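You operate a simulated robot arm through the tools that you are given. There is no shell and no other tool. Be economical: measure what you need, move in short steps, check, and stop when the job is done.

Carry out the task below with a simulated two-armed robot. There is one attempt and no reset: what you move stays moved.

JOB
Wash the tray of fittings in the blue parts washer; switch the pump off when the green lamp lights.
Fine: Leave the tray inside with the lid shut.

Only the result counts: the job must be done as asked and must still hold three seconds after the hand-in. Knocking over, shifting, dropping, spilling or breaking anything else fails it. Lids that push on must go on centred and level and be pressed home; caps that screw on are set level and turned clockwise until they are tight.

ROBOT AND FRAMES
Two 7-joint arms with two-finger parallel grippers on one trunk, on a base that drives. Base frame: it is fixed to the floor where the robot stands at the start and does not move with it; the origin is under the middle of the robot, x ahead of it, y to its left, z up. Lengths are in mm, angles in degrees, forces in N, time in s.
The left shoulder is at the start at [70, 163, 1395], the right one opposite. With the tool pointing down near the work surface each hand reaches from about 100 to 820 mm from the robot's upright axis, wherever it stands, measured 20 degrees to its own side. Places, roughly: blue parts washer [900, -100, 500]; blue washer lid [900, -100, 900]; drain lever [600, -100, 700]; inside of the blue parts washer [900, -100, 800]; red-knobbed lever [800, 100, 700]. Payload 3.43 kg a hand.
The tool frame of a hand sits at the grasp point between the pads (the TCP): z along the fingers, y along the line on which they close. The tips reach 34 mm beyond it. The gripper opens to 128 mm. The fingers are 24 mm wide and 12 mm thick; the gripper's body (48 by 130 mm) begins 96 mm behind the TCP.
Orientation is told as [roll, pitch, yaw] about the base's x, y, z axes, in that order, counted from this pose: with the fingers straight down and closing along the base's y, the tool's x points along the base's -x, its y along +y and its z along -z.

CONTROLS
- The arms move only by the tool drive_tool. It takes "left_deltas", "right_deltas" or both (then of equal length, played together; a hand with none holds still); each is one flat list of numbers, 7 for each row, row after row: the gripper command, from -1 (shut) to 1 (fully open), values between in proportion, then the shift along the tool's x, y, z in units of 30 mm (1.0 is 30 mm), then the turn, a rotation vector about the tool's x, y, z in units of 5 degrees (1.0 is 5 degrees). In form: [grip, tx, ty, tz, wx, wy, wz, grip, tx, ty, tz, wx, wy, wz, ...]. A call has 1 to 20 rows; each row shifts and turns the commanded pose from where the row before left it, along the tool's axes as they then stand. A call with a number of a shift or a turn outside -1 to 1 is refused whole. A row lasts 0.2 s, in which the tool goes at most 50 mm and 8.6 degrees; a call with a longer step from one row to the next is refused whole, and so is a gripper value outside its range. Where a pose cannot be reached the arm comes as near as it can. A force on the tool above 60 N (or 10 N above the force at the start of the call, whichever is more), or a blocked arm, ends the call early, and 0.2 s more pass. The fingers move at their own pace (about 153 mm/s each) and stop on an object; they squeeze with about 29 N. The grip force told is the motor's: it shows also when the fingers shut on nothing. Time passes only in rows, and 0.2 s behind the last, so rows that do not move let the fingers close. The reply holds the time, the measured pose of the TCP, the force on the tool along the base axes, the opening and the grip force, in the units named above and with some noise, with the torque about the TCP (base axes, N m) and any sound that the robot's microphone picked up.
- Cameras (640 x 400 px; columns grow to the right, rows downward): "scene" is now at [131.4, -24, 1614.2]; the picture's right is [-0.29, -0.96, 0.00], its down [-0.62, 0.19, -0.76] and it looks along [0.73, -0.22, -0.65] (base axes); focal length 247 px, centre (320, 200). "left" rides on the left gripper at [76, 11, -160] in its tool frame; the picture's right is [-0.15, 0.99, 0.00], its down [-0.88, -0.13, -0.46] and it looks along [-0.45, -0.07, 0.89] (tool axes); focal length 234 px, centre (320, 200). "right" rides on the right gripper at [76, -11, -160] in its tool frame; the picture's right is [0.15, 0.99, 0.00], its down [-0.88, 0.13, -0.46] and it looks along [-0.45, 0.07, 0.89] (tool axes); focal length 234 px, centre (320, 200). There is no depth. A picture from a camera that has moved, and an enlarged one, comes with that camera's place and axes in the base frame and with its lens.
- grab_frame(camera): a new picture of that camera. It takes no simulated time.
- move_column(by): slides the trunk up (or, below 0, down) by that many mm; the arms and the scene camera ride with it, the base frame stays. It gives what a move gives, with no picture.
- base_move(legs): drives the robot by 1 to 6 legs, each [ahead, left, turn to the left] in mm, mm and degrees, along the robot's own axes; the way and the turn of a leg run together, so that a leg with both is an arc; at most 1500 mm and 180 degrees a leg. The arms and the cameras ride along, it lands a little off, and it stops where it bumps. It gives what a move gives.
- head_to(pan, tilt): turns the head with the scene camera to pan (to the left, within 86 degrees either way) and tilt (down, from -29 to 69), counted from straight ahead of the robot. It gives what a move gives.
- close_up(camera, box): a new picture of the part [left, top, right, bottom] of that camera's present view, enlarged. It takes no simulated time.
- sign_off(): hands the job in; it is judged then, once.

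Go step by step. Nothing tells you exact positions but the pictures and the camera data: compare them with the known pose of the tool, close in by small moves and look again before you grip or let go. The budget is 120 turns and 100 pictures, counting those below and the enlarged ones. Unless the task says otherwise, let go and move clear before handing in, and close with one line.

The tools are called after "Call:" by a JSON object that holds its "fn" and its "kwargs". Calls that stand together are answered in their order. drive_tool: Moves the arms, as the interface text tells. Its arguments: {"type":"object","properties":{"left_deltas":{"type":"array","items":{"type":"number"}},"right_deltas":{"type":"array","items":{"type":"number"}}},"required":[]} The other tools are called the same way: move_column (by) slides the trunk up or down; base_move (legs) drives the base; head_to (pan, tilt) turns the head that bears the scene camera; grab_frame (camera) takes a picture; close_up (camera, box) takes an enlarged picture of a part of a camera's view; sign_off () hands the job in.

At the start:

```text
time: 0.0
left_ee_pos: [350.4, 90.6, 1454.1]
left_tool_rot: [0.0, -0.1, 0.0]
left_ft_force: [-0.3, -0.4, 0.3]
left_torque: [0.01, -0.02, 0.02]
left_width: 128.2
left_gripper_force: 0.1
right_ee_pos: [402.4, -181.3, 1358.1]
right_tool_rot: [0.1, 0.0, 0.0]
right_ft_force: [0.6, 0.1, 0.9]
right_torque: [-0.02, 0.01, -0.01]
right_width: 128.2
right_gripper_force: 0.0
trunk travel left (down, up): [-875.0, 65.0]
robot x, y, heading: [-2.9, -1.8, -0.3]
head pan, tilt: [-16.6, 40.6]
```

scene: 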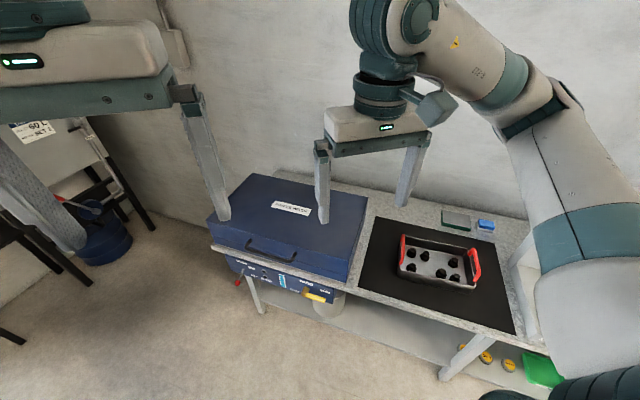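
right: 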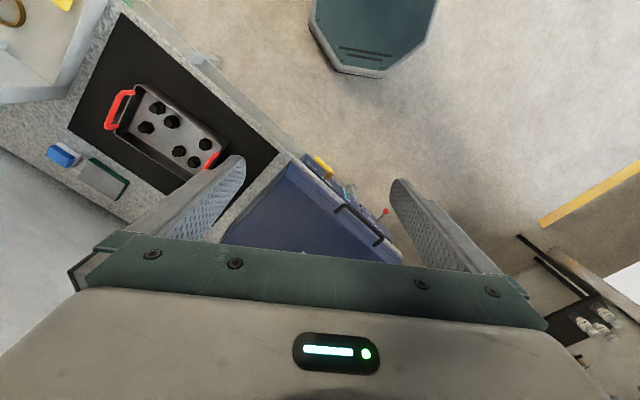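
left: 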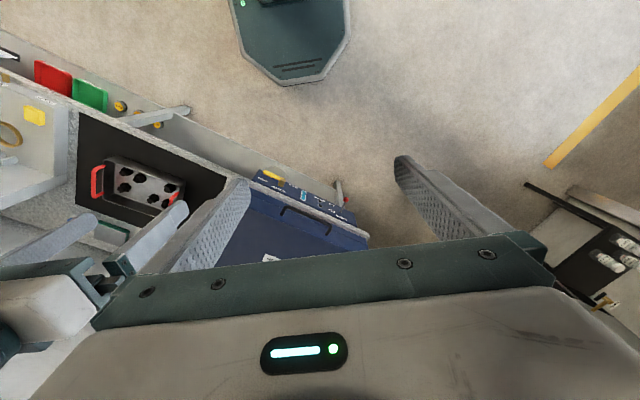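

I see the blue washer with its lid shut, a front panel with levers, and a tray with red handles on a black mat to its right. I'll take enlarged views of the panel and the tray first.

Call:
{"fn": "close_up", "kwargs": {"camera": "scene", "box": [200, 160, 380, 320]}}

Call:
{"fn": "close_up", "kwargs": {"camera": "scene", "box": [350, 190, 530, 340]}}

Call:
{"fn": "close_up", "kwargs": {"camera": "left", "box": [220, 150, 380, 260]}}

```text
2.50 times, centred on (290, 240) of scene
camera zoom: at [131.4, -24.0, 1614.2], right [-0.29, -0.96, 0.0], down [-0.62, 0.19, -0.76], along [0.73, -0.22, -0.65], focal length 617 px, centre (395, 100)
```

zoom: 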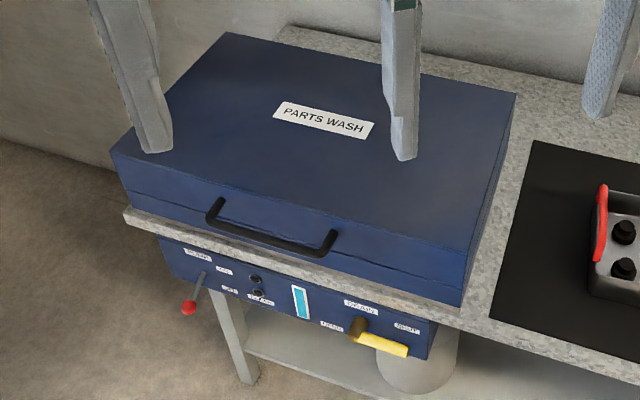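

```text
2.67 times, centred on (440, 265) of scene
camera zoom: at [131.4, -24.0, 1614.2], right [-0.29, -0.96, 0.0], down [-0.62, 0.19, -0.76], along [0.73, -0.22, -0.65], focal length 659 px, centre (0, 27)
```

zoom: 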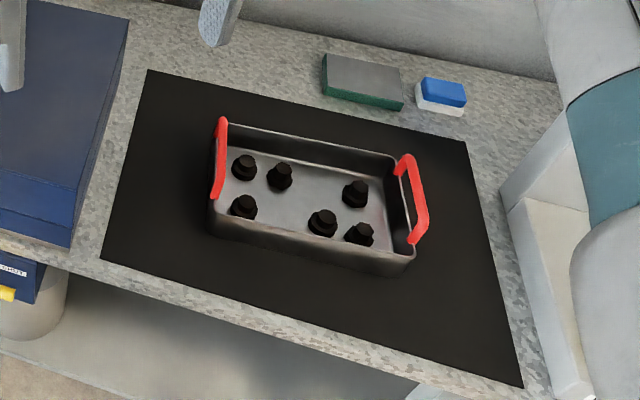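

```text
3.64 times, centred on (300, 205) of left
camera zoom: at [273.6, 101.0, 1615.1], right [0.15, 0.99, 0.0], down [0.88, -0.13, 0.46], along [0.45, -0.07, -0.89], focal length 852 px, centre (393, 182)
```

zoom: 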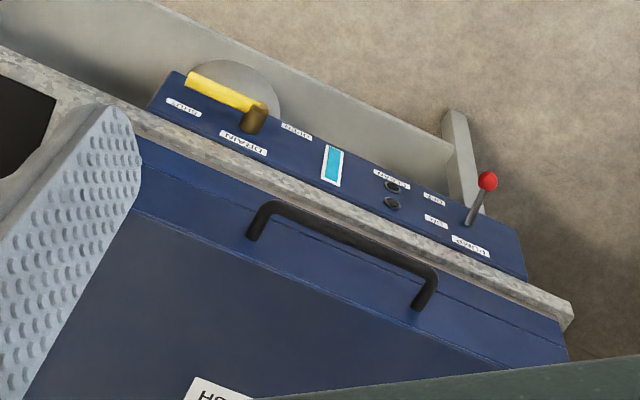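

The washer front faces along about -36° from my heading. I'll turn to face it squarely, shift left in front of it and look at the panel.

Call:
{"fn": "base_move", "kwargs": {"legs": [[0, 0, -35.5], [0, 400, 0]]}}

Call:
{"fn": "head_to", "kwargs": {"pan": 0, "tilt": 50}}

Call:
{"fn": "grab_frame", "kwargs": {"camera": "scene"}}

```text
time: 4.2
left_ee_pos: [564.5, 211.4, 1454.6]
left_tool_rot: [0.0, 0.0, -33.7]
left_ft_force: [-0.2, -0.1, 0.4]
left_torque: [0.02, -0.02, -0.02]
left_width: 127.8
left_gripper_force: 0.1
right_ee_pos: [457.9, -43.5, 1358.3]
right_tool_rot: [0.1, 0.0, -33.8]
right_ft_force: [-0.5, 0.5, 0.4]
right_torque: [0.0, -0.02, 0.0]
right_width: 127.9
right_gripper_force: 0.0
trunk travel left (down, up): [-875.0, 65.0]
robot x, y, heading: [223.9, 331.3, -33.7]
head pan, tilt: [-16.6, 40.6]
```

```text
time: 4.9
left_ee_pos: [565.1, 214.0, 1454.9]
left_tool_rot: [-0.1, 0.0, -33.7]
left_ft_force: [0.0, 0.6, 0.1]
left_torque: [-0.02, 0.02, 0.01]
left_width: 127.8
left_gripper_force: 0.1
right_ee_pos: [458.2, -41.5, 1359.3]
right_tool_rot: [0.0, 0.0, -33.9]
right_ft_force: [0.1, 0.2, 0.1]
right_torque: [0.03, -0.01, -0.03]
right_width: 128.3
right_gripper_force: 0.1
trunk travel left (down, up): [-875.0, 65.0]
robot x, y, heading: [228.6, 332.9, -33.7]
head pan, tilt: [0.0, 50.0]
```

```text
93 pictures are left
camera scene: at [330.6, 262.3, 1601.0], right [-0.56, -0.83, 0.0], down [-0.64, 0.43, -0.64], along [0.53, -0.36, -0.77], focal length 247 px, centre (320, 200)
```

scene: 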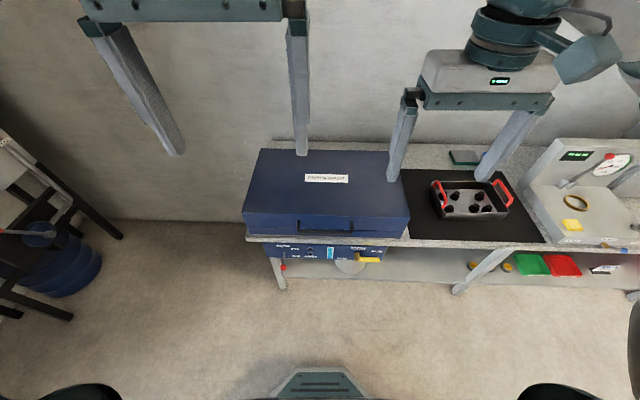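

The front is about 635 mm ahead and still turned by about 4° more. I'll square up, drive closer and lower the trunk to see the panel.

Call:
{"fn": "base_move", "kwargs": {"legs": [[0, 0, -4], [120, 40, 0]]}}

Call:
{"fn": "move_column", "kwargs": {"by": -300}}

Call:
{"fn": "head_to", "kwargs": {"pan": 0, "tilt": 45}}

Call:
{"fn": "grab_frame", "kwargs": {"camera": "scene"}}

Call:
{"fn": "close_up", "kwargs": {"camera": "scene", "box": [220, 200, 440, 340]}}

```text
time: 6.7
left_ee_pos: [672.1, 145.8, 1455.5]
left_tool_rot: [0.0, -0.2, -37.8]
left_ft_force: [0.1, 0.2, -0.9]
left_torque: [0.0, -0.01, 0.01]
left_width: 128.0
left_gripper_force: 0.1
right_ee_pos: [549.2, -100.9, 1358.8]
right_tool_rot: [0.0, 0.0, -37.9]
right_ft_force: [-0.9, -0.1, 0.4]
right_torque: [-0.01, -0.01, -0.04]
right_width: 128.2
right_gripper_force: 0.0
trunk travel left (down, up): [-875.0, 65.0]
robot x, y, heading: [343.5, 288.5, -37.8]
head pan, tilt: [0.0, 50.0]
```

```text
time: 9.7
left_ee_pos: [676.0, 145.6, 1154.4]
left_tool_rot: [-0.1, -0.1, -37.8]
left_ft_force: [0.0, 0.0, 0.7]
left_torque: [-0.01, 0.03, 0.0]
left_width: 128.0
left_gripper_force: 0.0
right_ee_pos: [551.0, -101.5, 1058.1]
right_tool_rot: [0.2, 0.1, -37.8]
right_ft_force: [0.9, 0.6, -0.9]
right_torque: [0.02, -0.02, 0.02]
right_width: 127.9
right_gripper_force: 0.0
trunk travel left (down, up): [-575.0, 365.0]
robot x, y, heading: [344.9, 284.8, -37.9]
head pan, tilt: [0.0, 50.0]
```

```text
time: 10.3
left_ee_pos: [676.5, 143.6, 1154.6]
left_tool_rot: [-0.1, 0.0, -37.9]
left_ft_force: [-0.1, 0.2, 0.7]
left_torque: [0.01, -0.01, 0.01]
left_width: 128.0
left_gripper_force: 0.0
right_ee_pos: [550.8, -101.1, 1057.9]
right_tool_rot: [0.1, 0.0, -37.8]
right_ft_force: [0.1, 0.4, -0.8]
right_torque: [0.0, 0.0, -0.03]
right_width: 127.9
right_gripper_force: 0.0
trunk travel left (down, up): [-575.0, 365.0]
robot x, y, heading: [342.0, 288.7, -37.7]
head pan, tilt: [0.0, 45.0]
```

```text
92 pictures are left
camera scene: at [448.6, 207.7, 1307.8], right [-0.61, -0.79, 0.0], down [-0.56, 0.43, -0.71], along [0.56, -0.43, -0.71], focal length 247 px, centre (320, 200)
```

scene: 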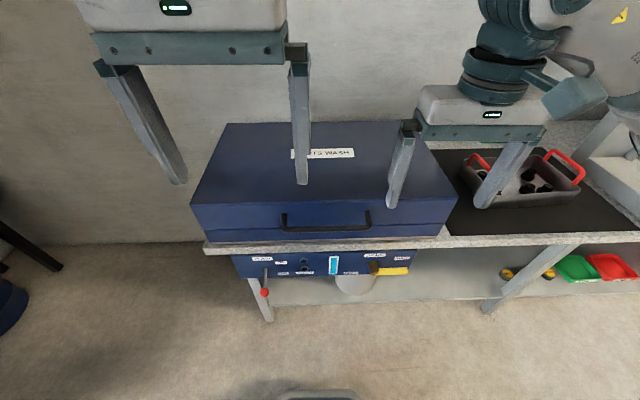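

```text
2.86 times, centred on (330, 270) of scene
camera zoom: at [448.6, 207.7, 1307.8], right [-0.61, -0.79, 0.0], down [-0.56, 0.43, -0.71], along [0.56, -0.43, -0.71], focal length 706 px, centre (291, 0)
```

zoom: 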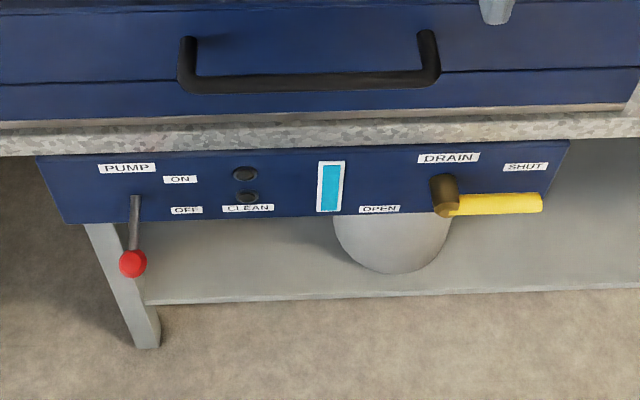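

The panel reads PUMP lever down (OFF), DRAIN handle pointing to SHUT, gauge full, and both lamps dark. I'll square up a little, move closer, and look with the hand cameras to locate the lid handle.

Call:
{"fn": "base_move", "kwargs": {"legs": [[0, 0, 2], [120, 0, 0]]}}

Call:
{"fn": "grab_frame", "kwargs": {"camera": "scene"}}

Call:
{"fn": "grab_frame", "kwargs": {"camera": "left"}}

Call:
{"fn": "grab_frame", "kwargs": {"camera": "right"}}

```text
time: 12.0
left_ee_pos: [778.3, 85.3, 1154.4]
left_tool_rot: [-0.1, 0.0, -36.1]
left_ft_force: [-0.6, 0.6, 0.5]
left_torque: [0.0, -0.01, -0.03]
left_width: 128.0
left_gripper_force: 0.1
right_ee_pos: [661.6, -164.5, 1057.8]
right_tool_rot: [0.1, -0.1, -36.1]
right_ft_force: [0.4, 0.5, 0.1]
right_torque: [0.0, -0.02, 0.01]
right_width: 128.0
right_gripper_force: 0.1
trunk travel left (down, up): [-575.0, 365.0]
robot x, y, heading: [440.9, 217.1, -36.0]
head pan, tilt: [0.0, 45.0]
```

```text
90 pictures are left
camera scene: at [548.8, 140.3, 1307.9], right [-0.59, -0.81, 0.0], down [-0.57, 0.42, -0.71], along [0.57, -0.42, -0.71], focal length 247 px, centre (320, 200)
```

scene: 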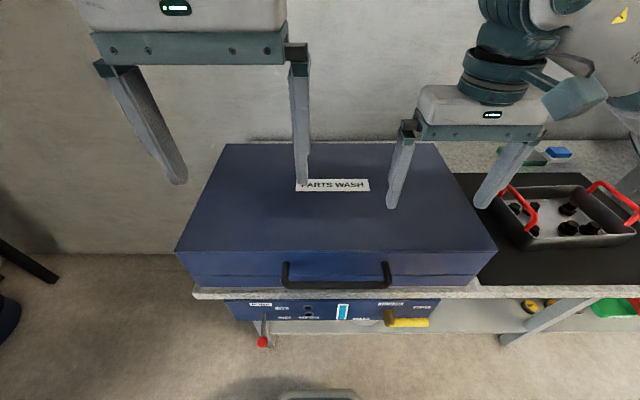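

```text
89 pictures are left
camera left: at [722.9, 138.2, 1315.3], right [0.7, 0.71, 0.0], down [0.64, -0.62, 0.46], along [0.33, -0.32, -0.89], focal length 234 px, centre (320, 200)
```

left: 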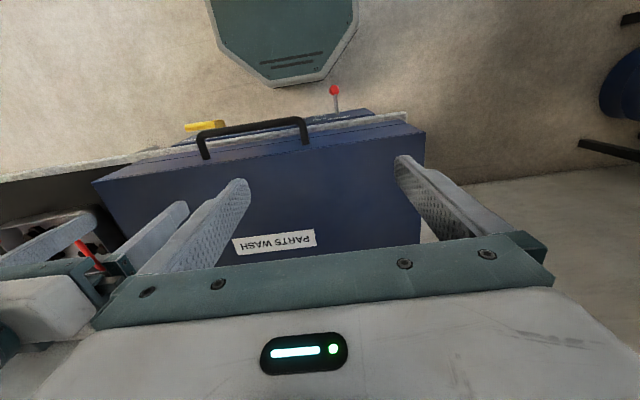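

```text
88 pictures are left
camera right: at [593.1, -129.6, 1218.3], right [0.46, 0.89, 0.0], down [0.79, -0.41, 0.46], along [0.4, -0.21, -0.89], focal length 234 px, centre (320, 200)
```

right: 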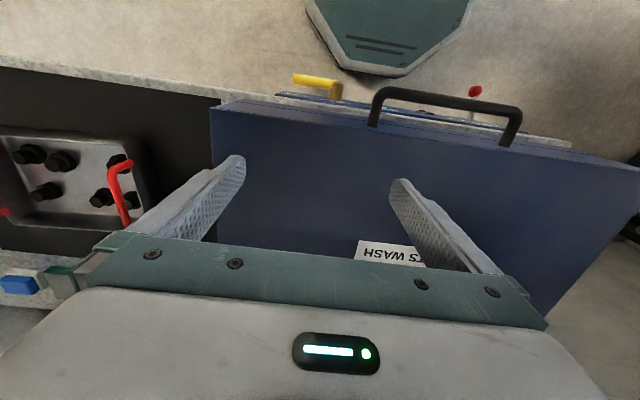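

The handle bar is at about 328 mm ahead of my axis, 28 mm to the right, at z≈902, and the lid hinge about 350 mm behind it. I'll back off 80 mm and turn the right hand so its fingers close front-to-back.

Call:
{"fn": "base_move", "kwargs": {"legs": [[-80, 0, 0]]}}

Call:
{"fn": "drive_tool", "kwargs": {"right_deltas": [-0.44, 0, 0, 0, 0, 0, 1, -0.44, 0, 0, 0, 0, 0, 1, -0.44, 0, 0, 0, 0, 0, 1, -0.44, 0, 0, 0, 0, 0, 1, -0.44, 0, 0, 0, 0, 0, 1, -0.44, 0, 0, 0, 0, 0, 1, -0.44, 0, 0, 0, 0, 0, 1, -0.44, 0, 0, 0, 0, 0, 1, -0.44, 0, 0, 0, 0, 0, 1, -0.44, 0, 0, 0, 0, 0, 1, -0.44, 0, 0, 0, 0, 0, 1, -0.44, 0, 0, 0, 0, 0, 1, -0.44, 0, 0, 0, 0, 0, 1, -0.44, 0, 0, 0, 0, 0, 1, -0.44, 0, 0, 0, 0, 0, 1, -0.44, 0, 0, 0, 0, 0, 1, -0.44, 0, 0, 0, 0, 0, 1, -0.44, 0, 0, 0, 0, 0, 1]}}

```text
time: 13.0
left_ee_pos: [716.6, 130.2, 1153.4]
left_tool_rot: [-0.1, 0.0, -36.0]
left_ft_force: [-0.5, 0.7, -0.6]
left_torque: [-0.03, -0.05, -0.01]
left_width: 127.9
left_gripper_force: 0.0
right_ee_pos: [600.2, -119.8, 1058.5]
right_tool_rot: [0.1, -0.1, -36.0]
right_ft_force: [-0.6, 0.1, 0.2]
right_torque: [-0.01, -0.01, 0.01]
right_width: 128.0
right_gripper_force: 0.0
trunk travel left (down, up): [-575.0, 365.0]
robot x, y, heading: [382.8, 260.2, -35.9]
head pan, tilt: [0.0, 45.0]
```

```text
time: 16.8
left_ee_pos: [715.1, 130.2, 1155.2]
left_tool_rot: [-0.1, -0.1, -36.1]
left_ft_force: [-0.2, 0.2, 0.0]
left_torque: [-0.01, 0.01, 0.05]
left_width: 128.2
left_gripper_force: 0.0
right_ee_pos: [600.9, -121.2, 1058.4]
right_tool_rot: [0.0, 0.1, -126.0]
right_ft_force: [0.1, 0.6, 0.3]
right_torque: [0.0, -0.03, 0.0]
right_width: 35.6
right_gripper_force: 0.1
trunk travel left (down, up): [-575.0, 365.0]
robot x, y, heading: [380.6, 261.9, -35.8]
head pan, tilt: [0.0, 45.0]
```

The right hand needs to go 150 mm left to be above the bar. I'll move the left hand away to the side while doing that, and tilt the right fingers 30° forward.

Call:
{"fn": "drive_tool", "kwargs": {"left_deltas": [1, 0, 1, 0, 0, 0, 0, 1, 0, 1, 0, 0, 0, 0, 1, 0, 1, 0, 0, 0, 0, 1, 0, 1, 0, 0, 0, 0, 1, 0, 1, 0, 0, 0, 0, 1, 0, 1, 0, 0, 0, 0, 1, 0, 1, 0, 0, 0, 0, 1, 0, 0, 0, 0, 0, 0, 1, 0, 0, 0, 0, 0, 0], "right_deltas": [-0.44, 0, 0, 0, 0, 0, 0, -0.44, 0, 0, 0, 0, 0, 0, -0.44, 0, 0, 0, 0, 0, 0, -0.44, 0.84, 0, 0, -1, 0, 0, -0.44, 0.84, 0, 0, -1, 0, 0, -0.44, 0.84, 0, 0, -1, 0, 0, -0.44, 0.84, 0, 0, -1, 0, 0, -0.44, 0.84, 0, 0, -1, 0, 0, -0.44, 0.84, 0, 0, -1, 0, 0]}}

Call:
{"fn": "grab_frame", "kwargs": {"camera": "scene"}}

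Call:
{"fn": "grab_frame", "kwargs": {"camera": "right"}}

```text
time: 18.8
left_ee_pos: [842.2, 302.2, 1154.9]
left_tool_rot: [-0.2, -0.1, -36.1]
left_ft_force: [0.1, 0.8, -0.6]
left_torque: [-0.05, -0.02, -0.02]
left_width: 127.7
left_gripper_force: 0.1
right_ee_pos: [690.4, 4.4, 1058.4]
right_tool_rot: [30.0, 0.0, -125.9]
right_ft_force: [0.0, 0.8, -0.6]
right_torque: [0.0, 0.01, 0.0]
right_width: 35.6
right_gripper_force: 0.1
trunk travel left (down, up): [-575.0, 365.0]
robot x, y, heading: [380.5, 255.0, -36.0]
head pan, tilt: [0.0, 45.0]
```

```text
87 pictures are left
camera scene: at [488.1, 187.3, 1307.9], right [-0.59, -0.81, 0.0], down [-0.57, 0.41, -0.71], along [0.57, -0.42, -0.71], focal length 247 px, centre (320, 200)
```

scene: 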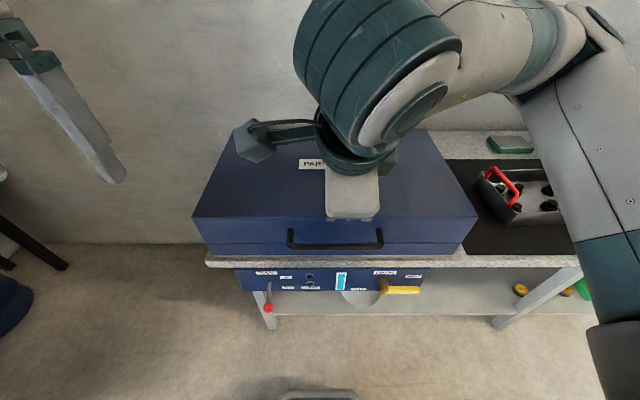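

```text
86 pictures are left
camera right: at [661.8, 118.5, 1190.8], right [0.78, -0.38, 0.5], down [-0.61, -0.64, 0.46], along [0.14, -0.66, -0.74], focal length 234 px, centre (320, 200)
```

right: 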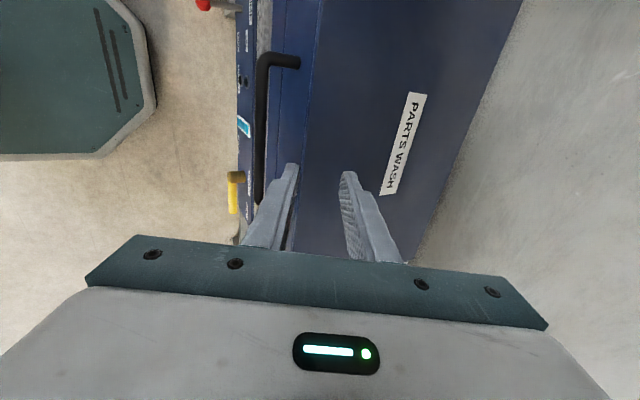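

The bar's projection in the hand camera matches my estimate closely. I'll move back to a pre-approach point and slide the fingers around the bar along the tool axis.

Call:
{"fn": "drive_tool", "kwargs": {"right_deltas": [-0.56, 0, -0.855, 0.392, 0, 0, 0, -0.56, 0, -0.855, 0.392, 0, 0, 0, -0.56, 0, -0.855, 0.392, 0, 0, 0, -0.56, 0, 0, 0.7, 0, 0, 0, -0.56, 0, 0, 0.7, 0, 0, 0]}}

Call:
{"fn": "grab_frame", "kwargs": {"camera": "right"}}

Call:
{"fn": "close_up", "kwargs": {"camera": "scene", "box": [260, 160, 420, 270]}}

```text
time: 20.0
left_ee_pos: [840.3, 300.8, 1155.9]
left_tool_rot: [-0.2, 0.1, -36.0]
left_ft_force: [0.4, -0.6, -0.1]
left_torque: [0.01, 0.01, 0.01]
left_width: 127.9
left_gripper_force: 0.1
right_ee_pos: [691.4, 24.4, 961.5]
right_tool_rot: [30.0, 0.1, -126.1]
right_ft_force: [0.1, -0.5, -1.0]
right_torque: [0.02, 0.01, 0.01]
right_width: 28.2
right_gripper_force: 0.0
right hand out of reach, approached as far as the arm can: row 2, 3
trunk travel left (down, up): [-575.0, 365.0]
robot x, y, heading: [381.7, 261.5, -36.1]
head pan, tilt: [0.0, 45.0]
```

```text
85 pictures are left
camera right: at [663.2, 138.8, 1094.7], right [0.78, -0.39, 0.5], down [-0.61, -0.64, 0.46], along [0.14, -0.66, -0.74], focal length 234 px, centre (320, 200)
```

right: 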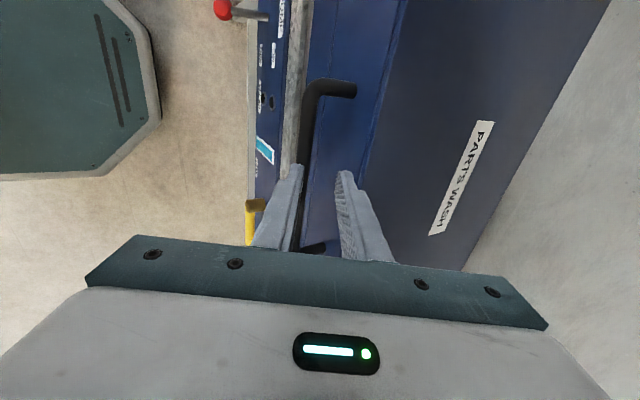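

```text
3.64 times, centred on (340, 215) of scene
camera zoom: at [487.6, 185.1, 1307.9], right [-0.59, -0.81, 0.0], down [-0.57, 0.42, -0.71], along [0.57, -0.42, -0.71], focal length 898 px, centre (247, 146)
```

zoom: 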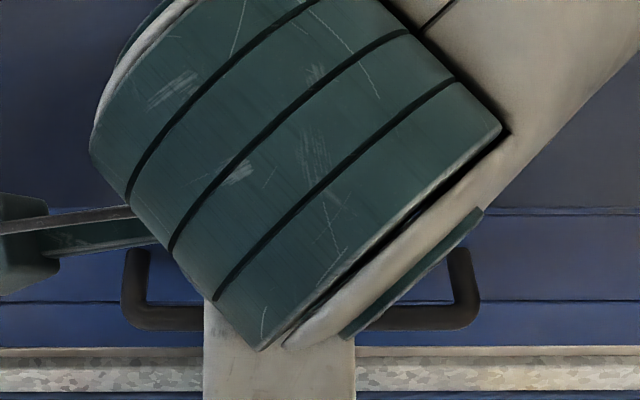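

The reach inward was limited (too close to the body), leaving the hand about 20 mm too far forward. I'll back the base off 60 mm and redo the alignment.

Call:
{"fn": "base_move", "kwargs": {"legs": [[-70, 0, 0]]}}

```text
time: 21.0
left_ee_pos: [784.9, 340.3, 1157.4]
left_tool_rot: [-0.2, -0.1, -36.0]
left_ft_force: [0.0, 0.3, -0.3]
left_torque: [-0.05, -0.03, 0.04]
left_width: 128.0
left_gripper_force: 0.1
right_ee_pos: [634.4, 64.9, 962.1]
right_tool_rot: [30.2, 0.1, -126.1]
right_ft_force: [0.2, -0.6, -0.2]
right_torque: [-0.02, 0.01, 0.03]
right_width: 28.1
right_gripper_force: 0.1
trunk travel left (down, up): [-575.0, 365.0]
robot x, y, heading: [323.9, 304.4, -36.1]
head pan, tilt: [0.0, 45.0]
```

Call:
{"fn": "drive_tool", "kwargs": {"right_deltas": [-0.56, -0.25, 0.68, 0, 0, 0, 0, -0.56, -0.25, 0.68, 0, 0, 0, 0, -0.56, 0, 0, 0.6, 0, 0, 0, -0.56, 0, 0, 0.6, 0, 0, 0]}}

Call:
{"fn": "grab_frame", "kwargs": {"camera": "right"}}

```text
time: 22.0
left_ee_pos: [784.1, 340.6, 1154.7]
left_tool_rot: [0.0, -0.1, -36.0]
left_ft_force: [0.2, 0.0, -0.1]
left_torque: [0.0, -0.03, -0.03]
left_width: 127.7
left_gripper_force: 0.1
right_ee_pos: [668.4, 20.5, 952.2]
right_tool_rot: [29.9, 0.1, -126.1]
right_ft_force: [-0.2, -0.4, -0.5]
right_torque: [0.02, -0.01, 0.03]
right_width: 28.6
right_gripper_force: 0.1
trunk travel left (down, up): [-575.0, 365.0]
robot x, y, heading: [327.0, 303.3, -35.9]
head pan, tilt: [0.0, 45.0]
```

```text
83 pictures are left
camera right: at [639.9, 134.2, 1085.3], right [0.78, -0.39, 0.5], down [-0.61, -0.64, 0.46], along [0.14, -0.66, -0.74], focal length 234 px, centre (320, 200)
```

right: 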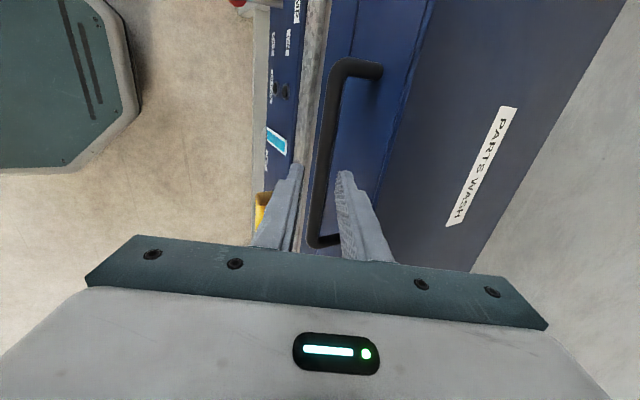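

The bar sits centred between the fingers. I'll advance 40 mm and close.

Call:
{"fn": "drive_tool", "kwargs": {"right_deltas": [-0.56, 0, 0, 0.65, 0, 0, 0, -0.56, 0, 0, 0.65, 0, 0, 0, -1, 0, 0, 0, 0, 0, 0, -1, 0, 0, 0, 0, 0, 0]}}

Call:
{"fn": "grab_frame", "kwargs": {"camera": "right"}}

```text
time: 23.0
left_ee_pos: [783.7, 340.7, 1156.3]
left_tool_rot: [-0.2, -0.1, -36.1]
left_ft_force: [-0.1, 0.0, 0.1]
left_torque: [0.02, -0.01, -0.01]
left_width: 127.8
left_gripper_force: 0.1
right_ee_pos: [686.5, 6.8, 917.0]
right_tool_rot: [30.1, 0.0, -126.3]
right_ft_force: [3.3, -7.7, 10.7]
right_torque: [-0.49, 0.11, 0.94]
right_width: 13.7
right_gripper_force: 44.9
trunk travel left (down, up): [-575.0, 365.0]
robot x, y, heading: [324.9, 306.8, -36.0]
head pan, tilt: [0.0, 45.0]
```

```text
82 pictures are left
camera right: at [658.3, 121.0, 1050.8], right [0.78, -0.39, 0.5], down [-0.61, -0.64, 0.46], along [0.14, -0.66, -0.74], focal length 234 px, centre (320, 200)
```

right: 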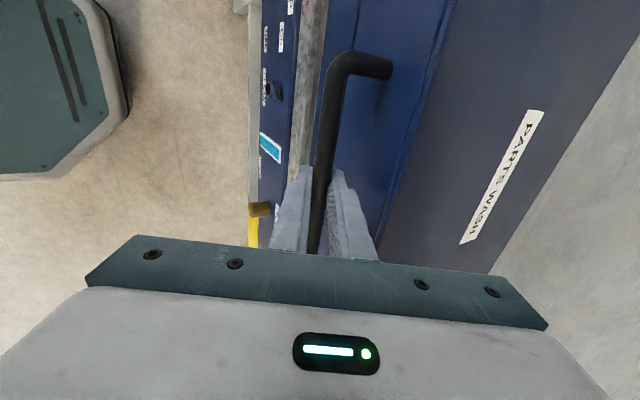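

Gripped the bar (13.7 mm). I'll lift the lid a first 12° along its hinge arc and check the force.

Call:
{"fn": "drive_tool", "kwargs": {"right_deltas": [-1, 0, 0.437, -0.699, 0, 0, 0, -1, 0, 0.484, -0.667, 0, 0, 0, -1, 0, 0.53, -0.63, 0, 0, 0]}}

Call:
{"fn": "grab_frame", "kwargs": {"camera": "scene"}}

```text
time: 23.8
left_ee_pos: [792.0, 336.5, 1153.9]
left_tool_rot: [-0.1, 0.3, -36.0]
left_ft_force: [-0.4, -0.5, 0.9]
left_torque: [0.0, 0.0, -0.01]
left_width: 128.2
left_gripper_force: 0.1
right_ee_pos: [697.5, -2.0, 989.0]
right_tool_rot: [29.7, 0.0, -126.3]
right_ft_force: [39.2, -27.3, -20.3]
right_torque: [-0.61, -0.04, 1.01]
right_width: 13.8
right_gripper_force: 45.2
trunk travel left (down, up): [-575.0, 365.0]
robot x, y, heading: [323.2, 304.0, -36.0]
head pan, tilt: [0.0, 45.0]
```

```text
81 pictures are left
camera scene: at [439.3, 220.3, 1306.6], right [-0.59, -0.81, 0.0], down [-0.58, 0.42, -0.7], along [0.57, -0.41, -0.71], focal length 247 px, centre (320, 200)
```

scene: 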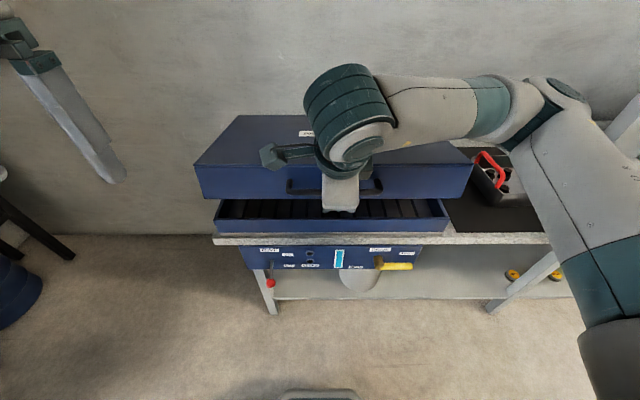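

The lid opens; the pull on the hand says the hinge sits lower than I assumed, so the arc must lean further forward. I'll continue with a corrected arc.

Call:
{"fn": "drive_tool", "kwargs": {"right_deltas": [-1, 0, 0.513, -0.216, 0, 0, 0, -1, 0, 0.513, -0.216, 0, 0, 0, -1, 0, 0.867, -0.573, 0, 0, 0, -1, 0, 0.91, -0.495, 0, 0, 0]}}

```text
time: 24.8
left_ee_pos: [780.3, 341.5, 1157.4]
left_tool_rot: [0.0, -0.3, -36.0]
left_ft_force: [0.7, -0.2, -1.0]
left_torque: [0.01, 0.0, -0.02]
left_width: 127.8
left_gripper_force: 0.1
right_ee_pos: [729.2, -24.3, 1075.3]
right_tool_rot: [30.1, 0.2, -126.1]
right_ft_force: [-22.0, 3.4, 6.4]
right_torque: [0.42, 0.19, 0.85]
right_width: 13.4
right_gripper_force: 44.4
trunk travel left (down, up): [-575.0, 365.0]
robot x, y, heading: [326.2, 303.5, -35.9]
head pan, tilt: [0.0, 45.0]
```

Call:
{"fn": "drive_tool", "kwargs": {"right_deltas": [-1, 0, 0.744, -0.602, 0, 0, 0, -1, 0, 0.788, -0.319, 0, 0, 0, -1, 0, 0.81, -0.263, 0, 0, 0, -1, 0, 0.823, -0.206, 0, 0, 0, -1, 0, 0.839, -0.147, 0, 0, 0, -1, 0, 0.845, -0.09, 0, 0, 0]}}

Call:
{"fn": "grab_frame", "kwargs": {"camera": "scene"}}

```text
time: 26.2
left_ee_pos: [783.8, 342.3, 1155.0]
left_tool_rot: [-0.1, -0.1, -36.0]
left_ft_force: [0.0, 0.1, -0.1]
left_torque: [0.01, 0.01, -0.02]
left_width: 128.1
left_gripper_force: 0.0
right_ee_pos: [812.5, -83.0, 1186.9]
right_tool_rot: [30.2, 0.1, -126.2]
right_ft_force: [0.3, 7.1, 0.6]
right_torque: [0.39, 0.06, 0.78]
right_width: 14.0
right_gripper_force: 44.6
trunk travel left (down, up): [-575.0, 365.0]
robot x, y, heading: [325.8, 305.0, -36.0]
head pan, tilt: [0.0, 45.0]
```

```text
80 pictures are left
camera scene: at [431.4, 226.9, 1307.9], right [-0.59, -0.81, 0.0], down [-0.57, 0.42, -0.71], along [0.57, -0.42, -0.71], focal length 247 px, centre (320, 200)
```

scene: 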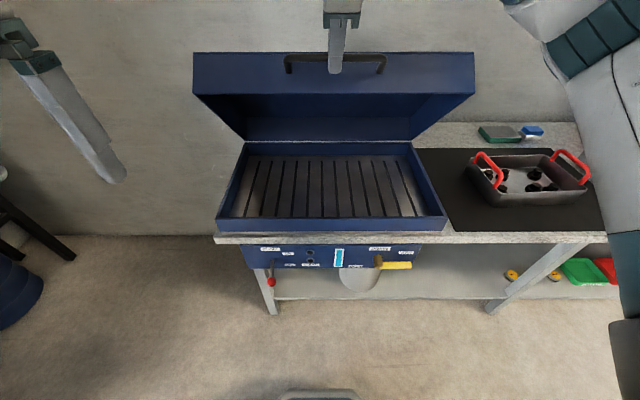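

The washer is open about halfway and the lid is nearly weightless. I'll carry it on towards upright.

Call:
{"fn": "drive_tool", "kwargs": {"right_deltas": [-1, 0, 0.85, -0.028, 0, 0, 0, -1, 0, 0.85, 0.029, 0, 0, 0, -1, 0, 0.846, 0.088, 0, 0, 0, -1, 0, 0.838, 0.149, 0, 0, 0, -1, 0, 0.824, 0.206, 0, 0, 0, -1, 0, 0.807, 0.262, 0, 0, 0, -1, 0, 0.79, 0.318, 0, 0, 0, -1, 0, 0.763, 0.371, 0, 0, 0, -1, 0, 0.74, 0.427, 0, 0, 0]}}

Call:
{"fn": "grab_frame", "kwargs": {"camera": "scene"}}

```text
time: 28.2
left_ee_pos: [782.4, 348.3, 1156.4]
left_tool_rot: [-0.3, -0.4, -36.0]
left_ft_force: [-0.7, -0.1, -0.2]
left_torque: [-0.06, 0.04, -0.01]
left_width: 128.2
left_gripper_force: 0.1
right_ee_pos: [980.0, -207.3, 1255.3]
right_tool_rot: [30.8, -0.2, -125.7]
right_ft_force: [2.9, 10.1, 42.1]
right_torque: [-0.16, -0.13, -0.44]
right_width: 13.4
right_gripper_force: 44.6
right hand out of reach, approached as far as the arm can: row 9
trunk travel left (down, up): [-575.0, 365.0]
robot x, y, heading: [323.6, 303.5, -35.8]
head pan, tilt: [0.0, 45.0]
```

```text
79 pictures are left
camera scene: at [428.6, 233.3, 1308.9], right [-0.59, -0.81, 0.0], down [-0.57, 0.41, -0.71], along [0.57, -0.42, -0.7], focal length 247 px, centre (320, 200)
```

scene: 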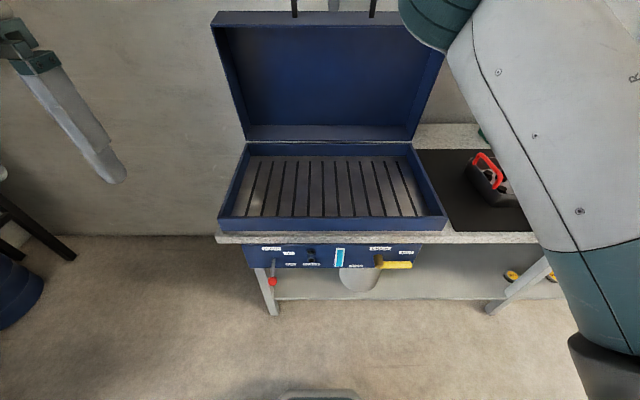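

The lid is at about 84°. I'll roll the base 40 mm ahead to bring it just past upright, then check whether it stays.

Call:
{"fn": "base_move", "kwargs": {"legs": [[45, 0, 0]]}}

Call:
{"fn": "grab_frame", "kwargs": {"camera": "right"}}

```text
time: 29.1
left_ee_pos: [820.1, 317.1, 1156.2]
left_tool_rot: [-0.1, -0.2, -36.1]
left_ft_force: [1.7, -0.4, -0.5]
left_torque: [0.05, 0.03, 0.0]
left_width: 128.3
left_gripper_force: 0.1
right_ee_pos: [1017.7, -236.0, 1248.8]
right_tool_rot: [30.2, -0.1, -126.0]
right_ft_force: [7.9, 13.6, 26.9]
right_torque: [0.2, -0.03, 0.18]
right_width: 13.7
right_gripper_force: 45.1
trunk travel left (down, up): [-575.0, 365.0]
robot x, y, heading: [360.9, 274.7, -36.0]
head pan, tilt: [0.0, 45.0]
```

```text
78 pictures are left
camera right: at [989.5, -122.1, 1380.7], right [0.78, -0.38, 0.5], down [-0.61, -0.64, 0.46], along [0.14, -0.66, -0.73], focal length 234 px, centre (320, 200)
```

right: 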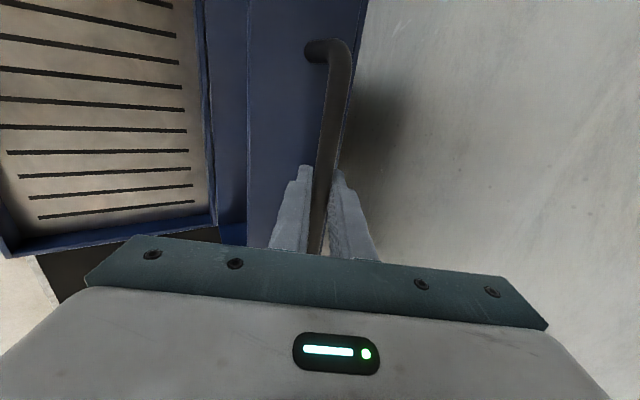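

The lid is just past upright. I'll open the fingers slightly, wait, and see if it holds.

Call:
{"fn": "drive_tool", "kwargs": {"right_deltas": [-0.5, 0, 0, 0, 0, 0, 0, -0.5, 0, 0, 0, 0, 0, 0, -0.5, 0, 0, 0, 0, 0, 0, -0.5, 0, 0, 0, 0, 0, 0]}}

Call:
{"fn": "grab_frame", "kwargs": {"camera": "right"}}

```text
time: 30.1
left_ee_pos: [819.8, 316.5, 1156.5]
left_tool_rot: [-0.2, -0.2, -36.1]
left_ft_force: [0.2, 0.7, -1.0]
left_torque: [-0.02, 0.03, 0.02]
left_width: 128.1
left_gripper_force: 0.0
right_ee_pos: [1017.0, -238.6, 1247.1]
right_tool_rot: [30.2, 0.0, -126.0]
right_ft_force: [6.6, 4.8, 10.8]
right_torque: [0.3, -0.19, -0.04]
right_width: 27.8
right_gripper_force: 0.1
trunk travel left (down, up): [-575.0, 365.0]
robot x, y, heading: [360.2, 281.0, -36.0]
head pan, tilt: [0.0, 45.0]
```

```text
77 pictures are left
camera right: at [990.0, -123.6, 1380.3], right [0.78, -0.38, 0.5], down [-0.61, -0.65, 0.46], along [0.14, -0.66, -0.74], focal length 234 px, centre (320, 200)
```

right: 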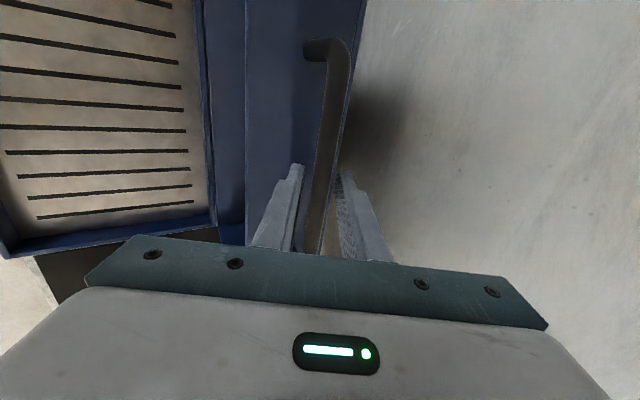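

The bar hangs free between the fingers and the lid stays. I'll withdraw along the tool axis.

Call:
{"fn": "drive_tool", "kwargs": {"right_deltas": [-0.5, 0, 0, -0.5, 0, 0, 0, -0.5, 0, 0, -1, 0, 0, 0, -0.5, 0, 0, -1, 0, 0, 0, -0.5, 0, 0, -1, 0, 0, 0, -0.5, 0, 0, 0, 0, 0, 0]}}

Call:
{"fn": "grab_frame", "kwargs": {"camera": "right"}}

Call:
{"fn": "grab_frame", "kwargs": {"camera": "scene"}}

```text
time: 31.3
left_ee_pos: [821.7, 315.2, 1155.9]
left_tool_rot: [-0.1, 0.1, -36.1]
left_ft_force: [-0.2, -0.3, 0.4]
left_torque: [-0.01, 0.02, -0.01]
left_width: 127.9
left_gripper_force: 0.1
right_ee_pos: [971.9, -209.8, 1334.2]
right_tool_rot: [30.0, 0.1, -126.0]
right_ft_force: [0.7, -0.1, 0.0]
right_torque: [-0.03, 0.04, 0.01]
right_width: 32.1
right_gripper_force: 0.1
right hand out of reach, approached as far as the arm can: row 4
trunk travel left (down, up): [-575.0, 365.0]
robot x, y, heading: [360.7, 273.6, -36.2]
head pan, tilt: [0.0, 45.0]
```

```text
76 pictures are left
camera right: at [943.6, -94.8, 1467.3], right [0.78, -0.39, 0.5], down [-0.61, -0.64, 0.46], along [0.14, -0.66, -0.74], focal length 234 px, centre (320, 200)
```

right: 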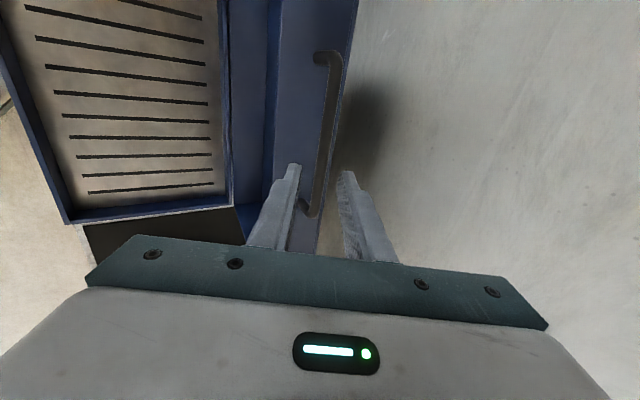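

```text
75 pictures are left
camera scene: at [468.2, 199.7, 1307.8], right [-0.59, -0.81, 0.0], down [-0.57, 0.42, -0.71], along [0.57, -0.42, -0.71], focal length 247 px, centre (320, 200)
```

scene: 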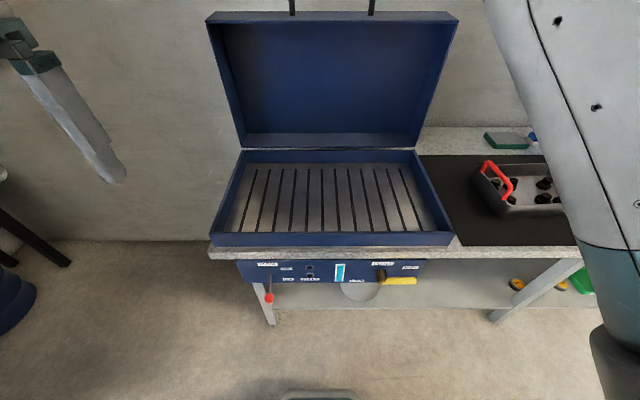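

The lid stays open on its own. I'll retract the right hand back from the washer and bring it upright.

Call:
{"fn": "drive_tool", "kwargs": {"right_deltas": [-0.5, 0, -0.866, -0.5, 0, 0, 0, -0.5, 0, -0.866, -0.5, 0, 0, 0, -0.5, 0, -0.866, -0.5, 0, 0, 0, -0.5, 0, -0.866, -0.5, 0, 0, 0, -0.5, 0, -0.866, -0.5, 0, 0, 0, -0.5, 0, 0, 0, 1, 0, 0, -0.5, 0, 0, 0, 1, 0, 0, -0.5, 0, 0, 0, 1, 0, 0, -0.5, 0, 0, 0, 1, 0, 0, -0.5, 0, 0, 0, 1, 0, 0, -0.5, 0, 0, 0, 1, 0, 0, -0.5, -0.5, -1, 0, 0, 0, 0, -0.5, -0.5, -1, 0, 0, 0, 0, -0.5, -0.5, -1, 0, 0, 0, 0, -0.5, -0.5, -1, 0, 0, 0, 0, -0.5, -0.5, -1, 0, 0, 0, 0, -0.5, -0.5, -1, 0, 0, 0, 0, -0.5, -0.5, -1, 0, 0, 0, 0]}}

Call:
{"fn": "drive_tool", "kwargs": {"right_deltas": [-0.5, 0, 0, 0, 0, 0, -1, -0.5, 0, 0, 0, 0, 0, -1, -0.5, 0, 0, 0, 0, 0, -1, -0.5, 0, 0, 0, 0, 0, -1, -0.5, 0, 0, 0, 0, 0, -1, -0.5, 0, 0, 0, 0, 0, -1, -0.5, 0, 0, 0, 0, 0, -1, -0.5, 0, 0, 0, 0, 0, -1, -0.5, 0, 0, 0, 0, 0, -1, -0.5, 0, 0, 0, 0, 0, -1, -0.5, 0, 0, 0, 0, 0, -1, -0.5, 0, 0, 0, 0, 0, -1, -0.5, 0, 0, 0, 0, 0, -1, -0.5, 0, 0, 0, 0, 0, -1, -0.5, 0, 0, 0, 0, 0, -1, -0.5, 0, 0, 0, 0, 0, -1, -0.5, 0, 0, 0, 0, 0, -1, -0.5, 0, 0, 0, 0, 0, -1]}}

Call:
{"fn": "grab_frame", "kwargs": {"camera": "scene"}}

```text
time: 35.1
left_ee_pos: [819.2, 314.5, 1156.7]
left_tool_rot: [0.1, -0.1, -36.0]
left_ft_force: [-0.4, 0.0, 0.6]
left_torque: [0.01, -0.02, -0.01]
left_width: 127.9
left_gripper_force: 0.0
right_ee_pos: [620.9, -80.7, 1327.3]
right_tool_rot: [0.1, 0.1, -126.0]
right_ft_force: [-0.5, -0.6, 0.4]
right_torque: [0.03, -0.03, 0.03]
right_width: 32.1
right_gripper_force: 0.1
right hand out of reach, approached as far as the arm can: row 11
trunk travel left (down, up): [-575.0, 365.0]
robot x, y, heading: [358.5, 271.4, -36.0]
head pan, tilt: [0.0, 45.0]
```

```text
time: 38.9
left_ee_pos: [820.9, 315.5, 1156.1]
left_tool_rot: [0.0, -0.1, -36.0]
left_ft_force: [-0.6, 0.3, 0.1]
left_torque: [0.02, -0.01, -0.02]
left_width: 127.9
left_gripper_force: 0.0
right_ee_pos: [616.7, -83.1, 1329.3]
right_tool_rot: [0.2, -0.1, -35.9]
right_ft_force: [0.0, -0.9, 1.2]
right_torque: [-0.01, 0.0, 0.01]
right_width: 31.9
right_gripper_force: 0.0
trunk travel left (down, up): [-575.0, 365.0]
robot x, y, heading: [360.2, 277.3, -36.2]
head pan, tilt: [0.0, 45.0]
```

```text
74 pictures are left
camera scene: at [467.2, 199.6, 1307.9], right [-0.59, -0.81, 0.0], down [-0.57, 0.42, -0.71], along [0.57, -0.42, -0.71], focal length 247 px, centre (320, 200)
```

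scene: 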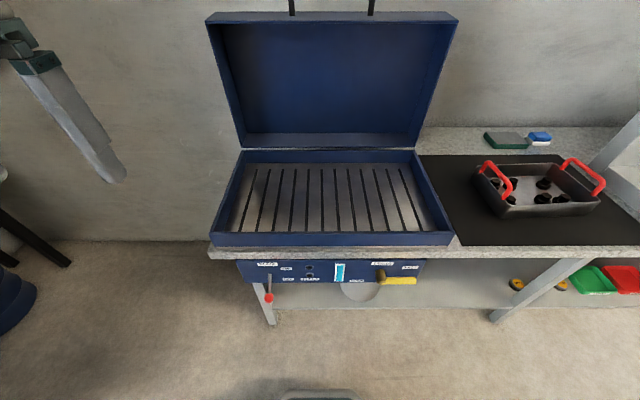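

Next the tray: it is about 600 mm to my right, turned about 8° anticlockwise. I'll drive over in front of it and look closely.

Call:
{"fn": "base_move", "kwargs": {"legs": [[-60, -600, 0]]}}

Call:
{"fn": "grab_frame", "kwargs": {"camera": "scene"}}

Call:
{"fn": "grab_frame", "kwargs": {"camera": "left"}}

Call:
{"fn": "grab_frame", "kwargs": {"camera": "right"}}

```text
time: 42.4
left_ee_pos: [411.6, -147.8, 1154.8]
left_tool_rot: [-0.1, -0.1, -36.7]
left_ft_force: [0.6, -0.1, -0.2]
left_torque: [0.0, 0.01, 0.0]
left_width: 128.0
left_gripper_force: 0.1
right_ee_pos: [202.6, -541.9, 1328.1]
right_tool_rot: [0.1, -0.2, -36.8]
right_ft_force: [-0.4, -0.5, -1.2]
right_torque: [-0.02, -0.01, 0.01]
right_width: 32.4
right_gripper_force: 0.1
trunk travel left (down, up): [-575.0, 365.0]
robot x, y, heading: [-51.7, -180.5, -37.0]
head pan, tilt: [0.0, 45.0]
```

```text
73 pictures are left
camera scene: at [56.9, -258.1, 1307.9], right [-0.6, -0.8, 0.0], down [-0.57, 0.42, -0.71], along [0.57, -0.42, -0.71], focal length 247 px, centre (320, 200)
```

scene: 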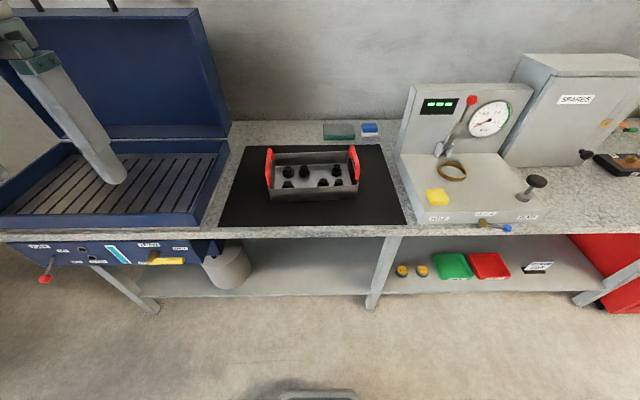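

```text
72 pictures are left
camera left: at [356.9, -93.1, 1316.7], right [0.71, 0.7, 0.0], down [0.63, -0.63, 0.46], along [0.32, -0.32, -0.89], focal length 234 px, centre (320, 200)
```

left: 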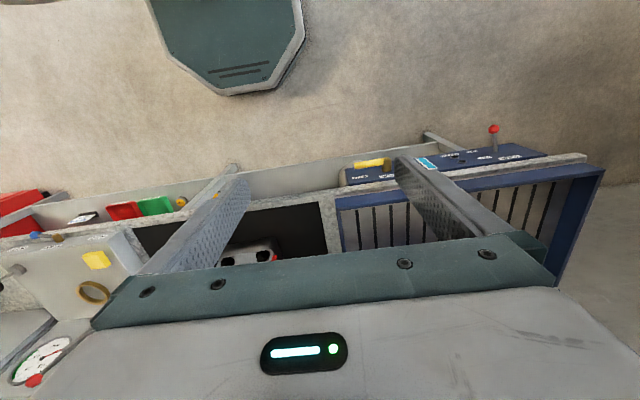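

```text
71 pictures are left
camera right: at [135.3, -505.0, 1488.2], right [0.47, 0.88, 0.0], down [0.78, -0.42, 0.46], along [0.4, -0.22, -0.89], focal length 234 px, centre (320, 200)
```

right: 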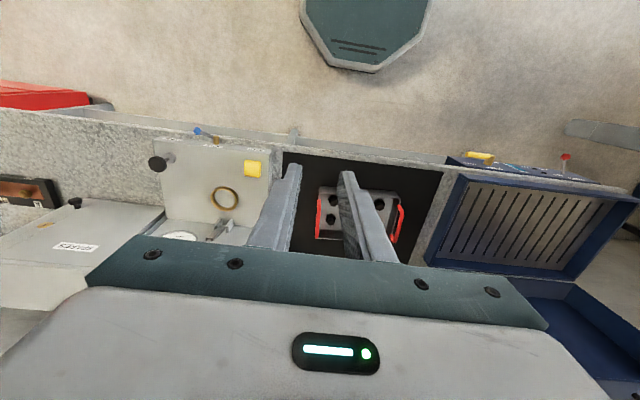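

Call:
{"fn": "close_up", "kwargs": {"camera": "scene", "box": [230, 120, 390, 220]}}

Call:
{"fn": "close_up", "kwargs": {"camera": "right", "box": [280, 150, 440, 250]}}

```text
4.00 times, centred on (310, 170) of scene
camera zoom: at [56.9, -258.1, 1307.9], right [-0.6, -0.8, 0.0], down [-0.57, 0.42, -0.71], along [0.57, -0.42, -0.71], focal length 988 px, centre (360, 320)
```

zoom: 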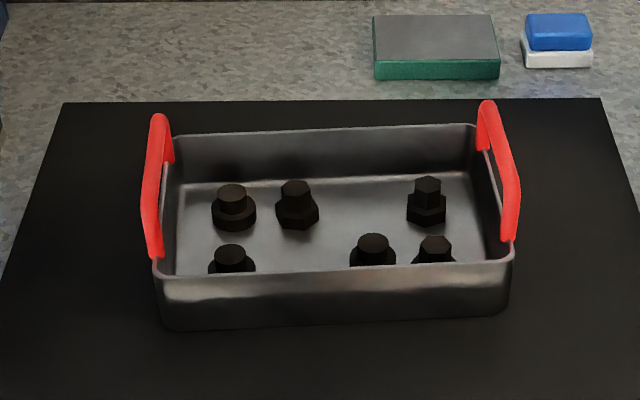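

```text
4.00 times, centred on (360, 200) of right
camera zoom: at [135.3, -505.0, 1488.2], right [0.47, 0.88, 0.0], down [0.78, -0.42, 0.46], along [0.4, -0.22, -0.89], focal length 937 px, centre (160, 200)
```

zoom: 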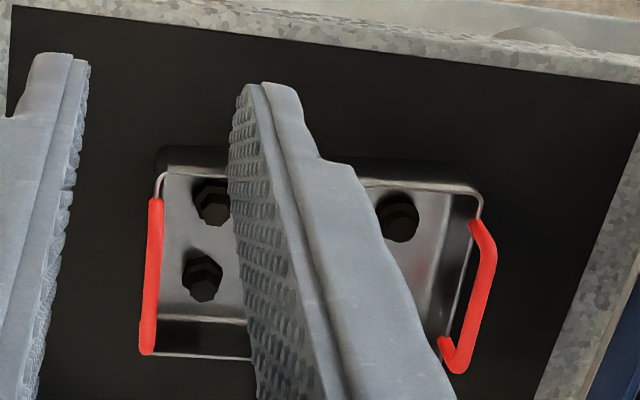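

I triangulate the tray's handle bars at z≈910, about 242 mm apart, with the tray turned about 5° from my heading. I'll turn to align with it and move in.

Call:
{"fn": "base_move", "kwargs": {"legs": [[0, 0, 5], [120, -37, 0]]}}

Call:
{"fn": "grab_frame", "kwargs": {"camera": "scene"}}

Call:
{"fn": "close_up", "kwargs": {"camera": "scene", "box": [230, 140, 410, 250]}}

```text
time: 44.1
left_ee_pos: [490.7, -202.7, 1155.5]
left_tool_rot: [-0.1, -0.1, -31.7]
left_ft_force: [-0.2, -0.2, 0.0]
left_torque: [0.0, 0.02, 0.0]
left_width: 128.3
left_gripper_force: 0.0
right_ee_pos: [317.4, -614.5, 1328.6]
right_tool_rot: [0.1, 0.0, -31.7]
right_ft_force: [0.1, -0.3, -0.5]
right_torque: [0.01, 0.0, -0.03]
right_width: 32.0
right_gripper_force: 0.0
trunk travel left (down, up): [-575.0, 365.0]
robot x, y, heading: [36.8, -273.1, -31.5]
head pan, tilt: [0.0, 45.0]
```

```text
68 pictures are left
camera scene: at [146.5, -344.2, 1308.0], right [-0.53, -0.85, 0.0], down [-0.6, 0.37, -0.71], along [0.6, -0.37, -0.71], focal length 247 px, centre (320, 200)
```

scene: 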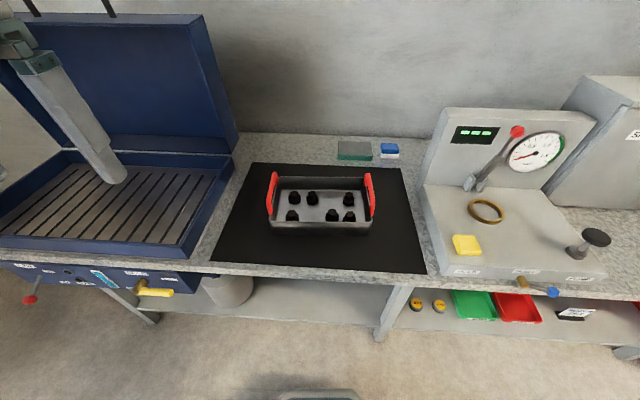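

```text
3.56 times, centred on (320, 195) of scene
camera zoom: at [146.5, -344.2, 1308.0], right [-0.53, -0.85, 0.0], down [-0.6, 0.37, -0.71], along [0.6, -0.37, -0.71], focal length 878 px, centre (320, 218)
```

zoom: 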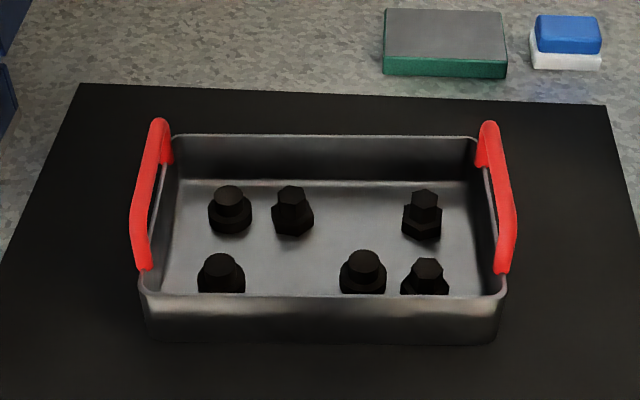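

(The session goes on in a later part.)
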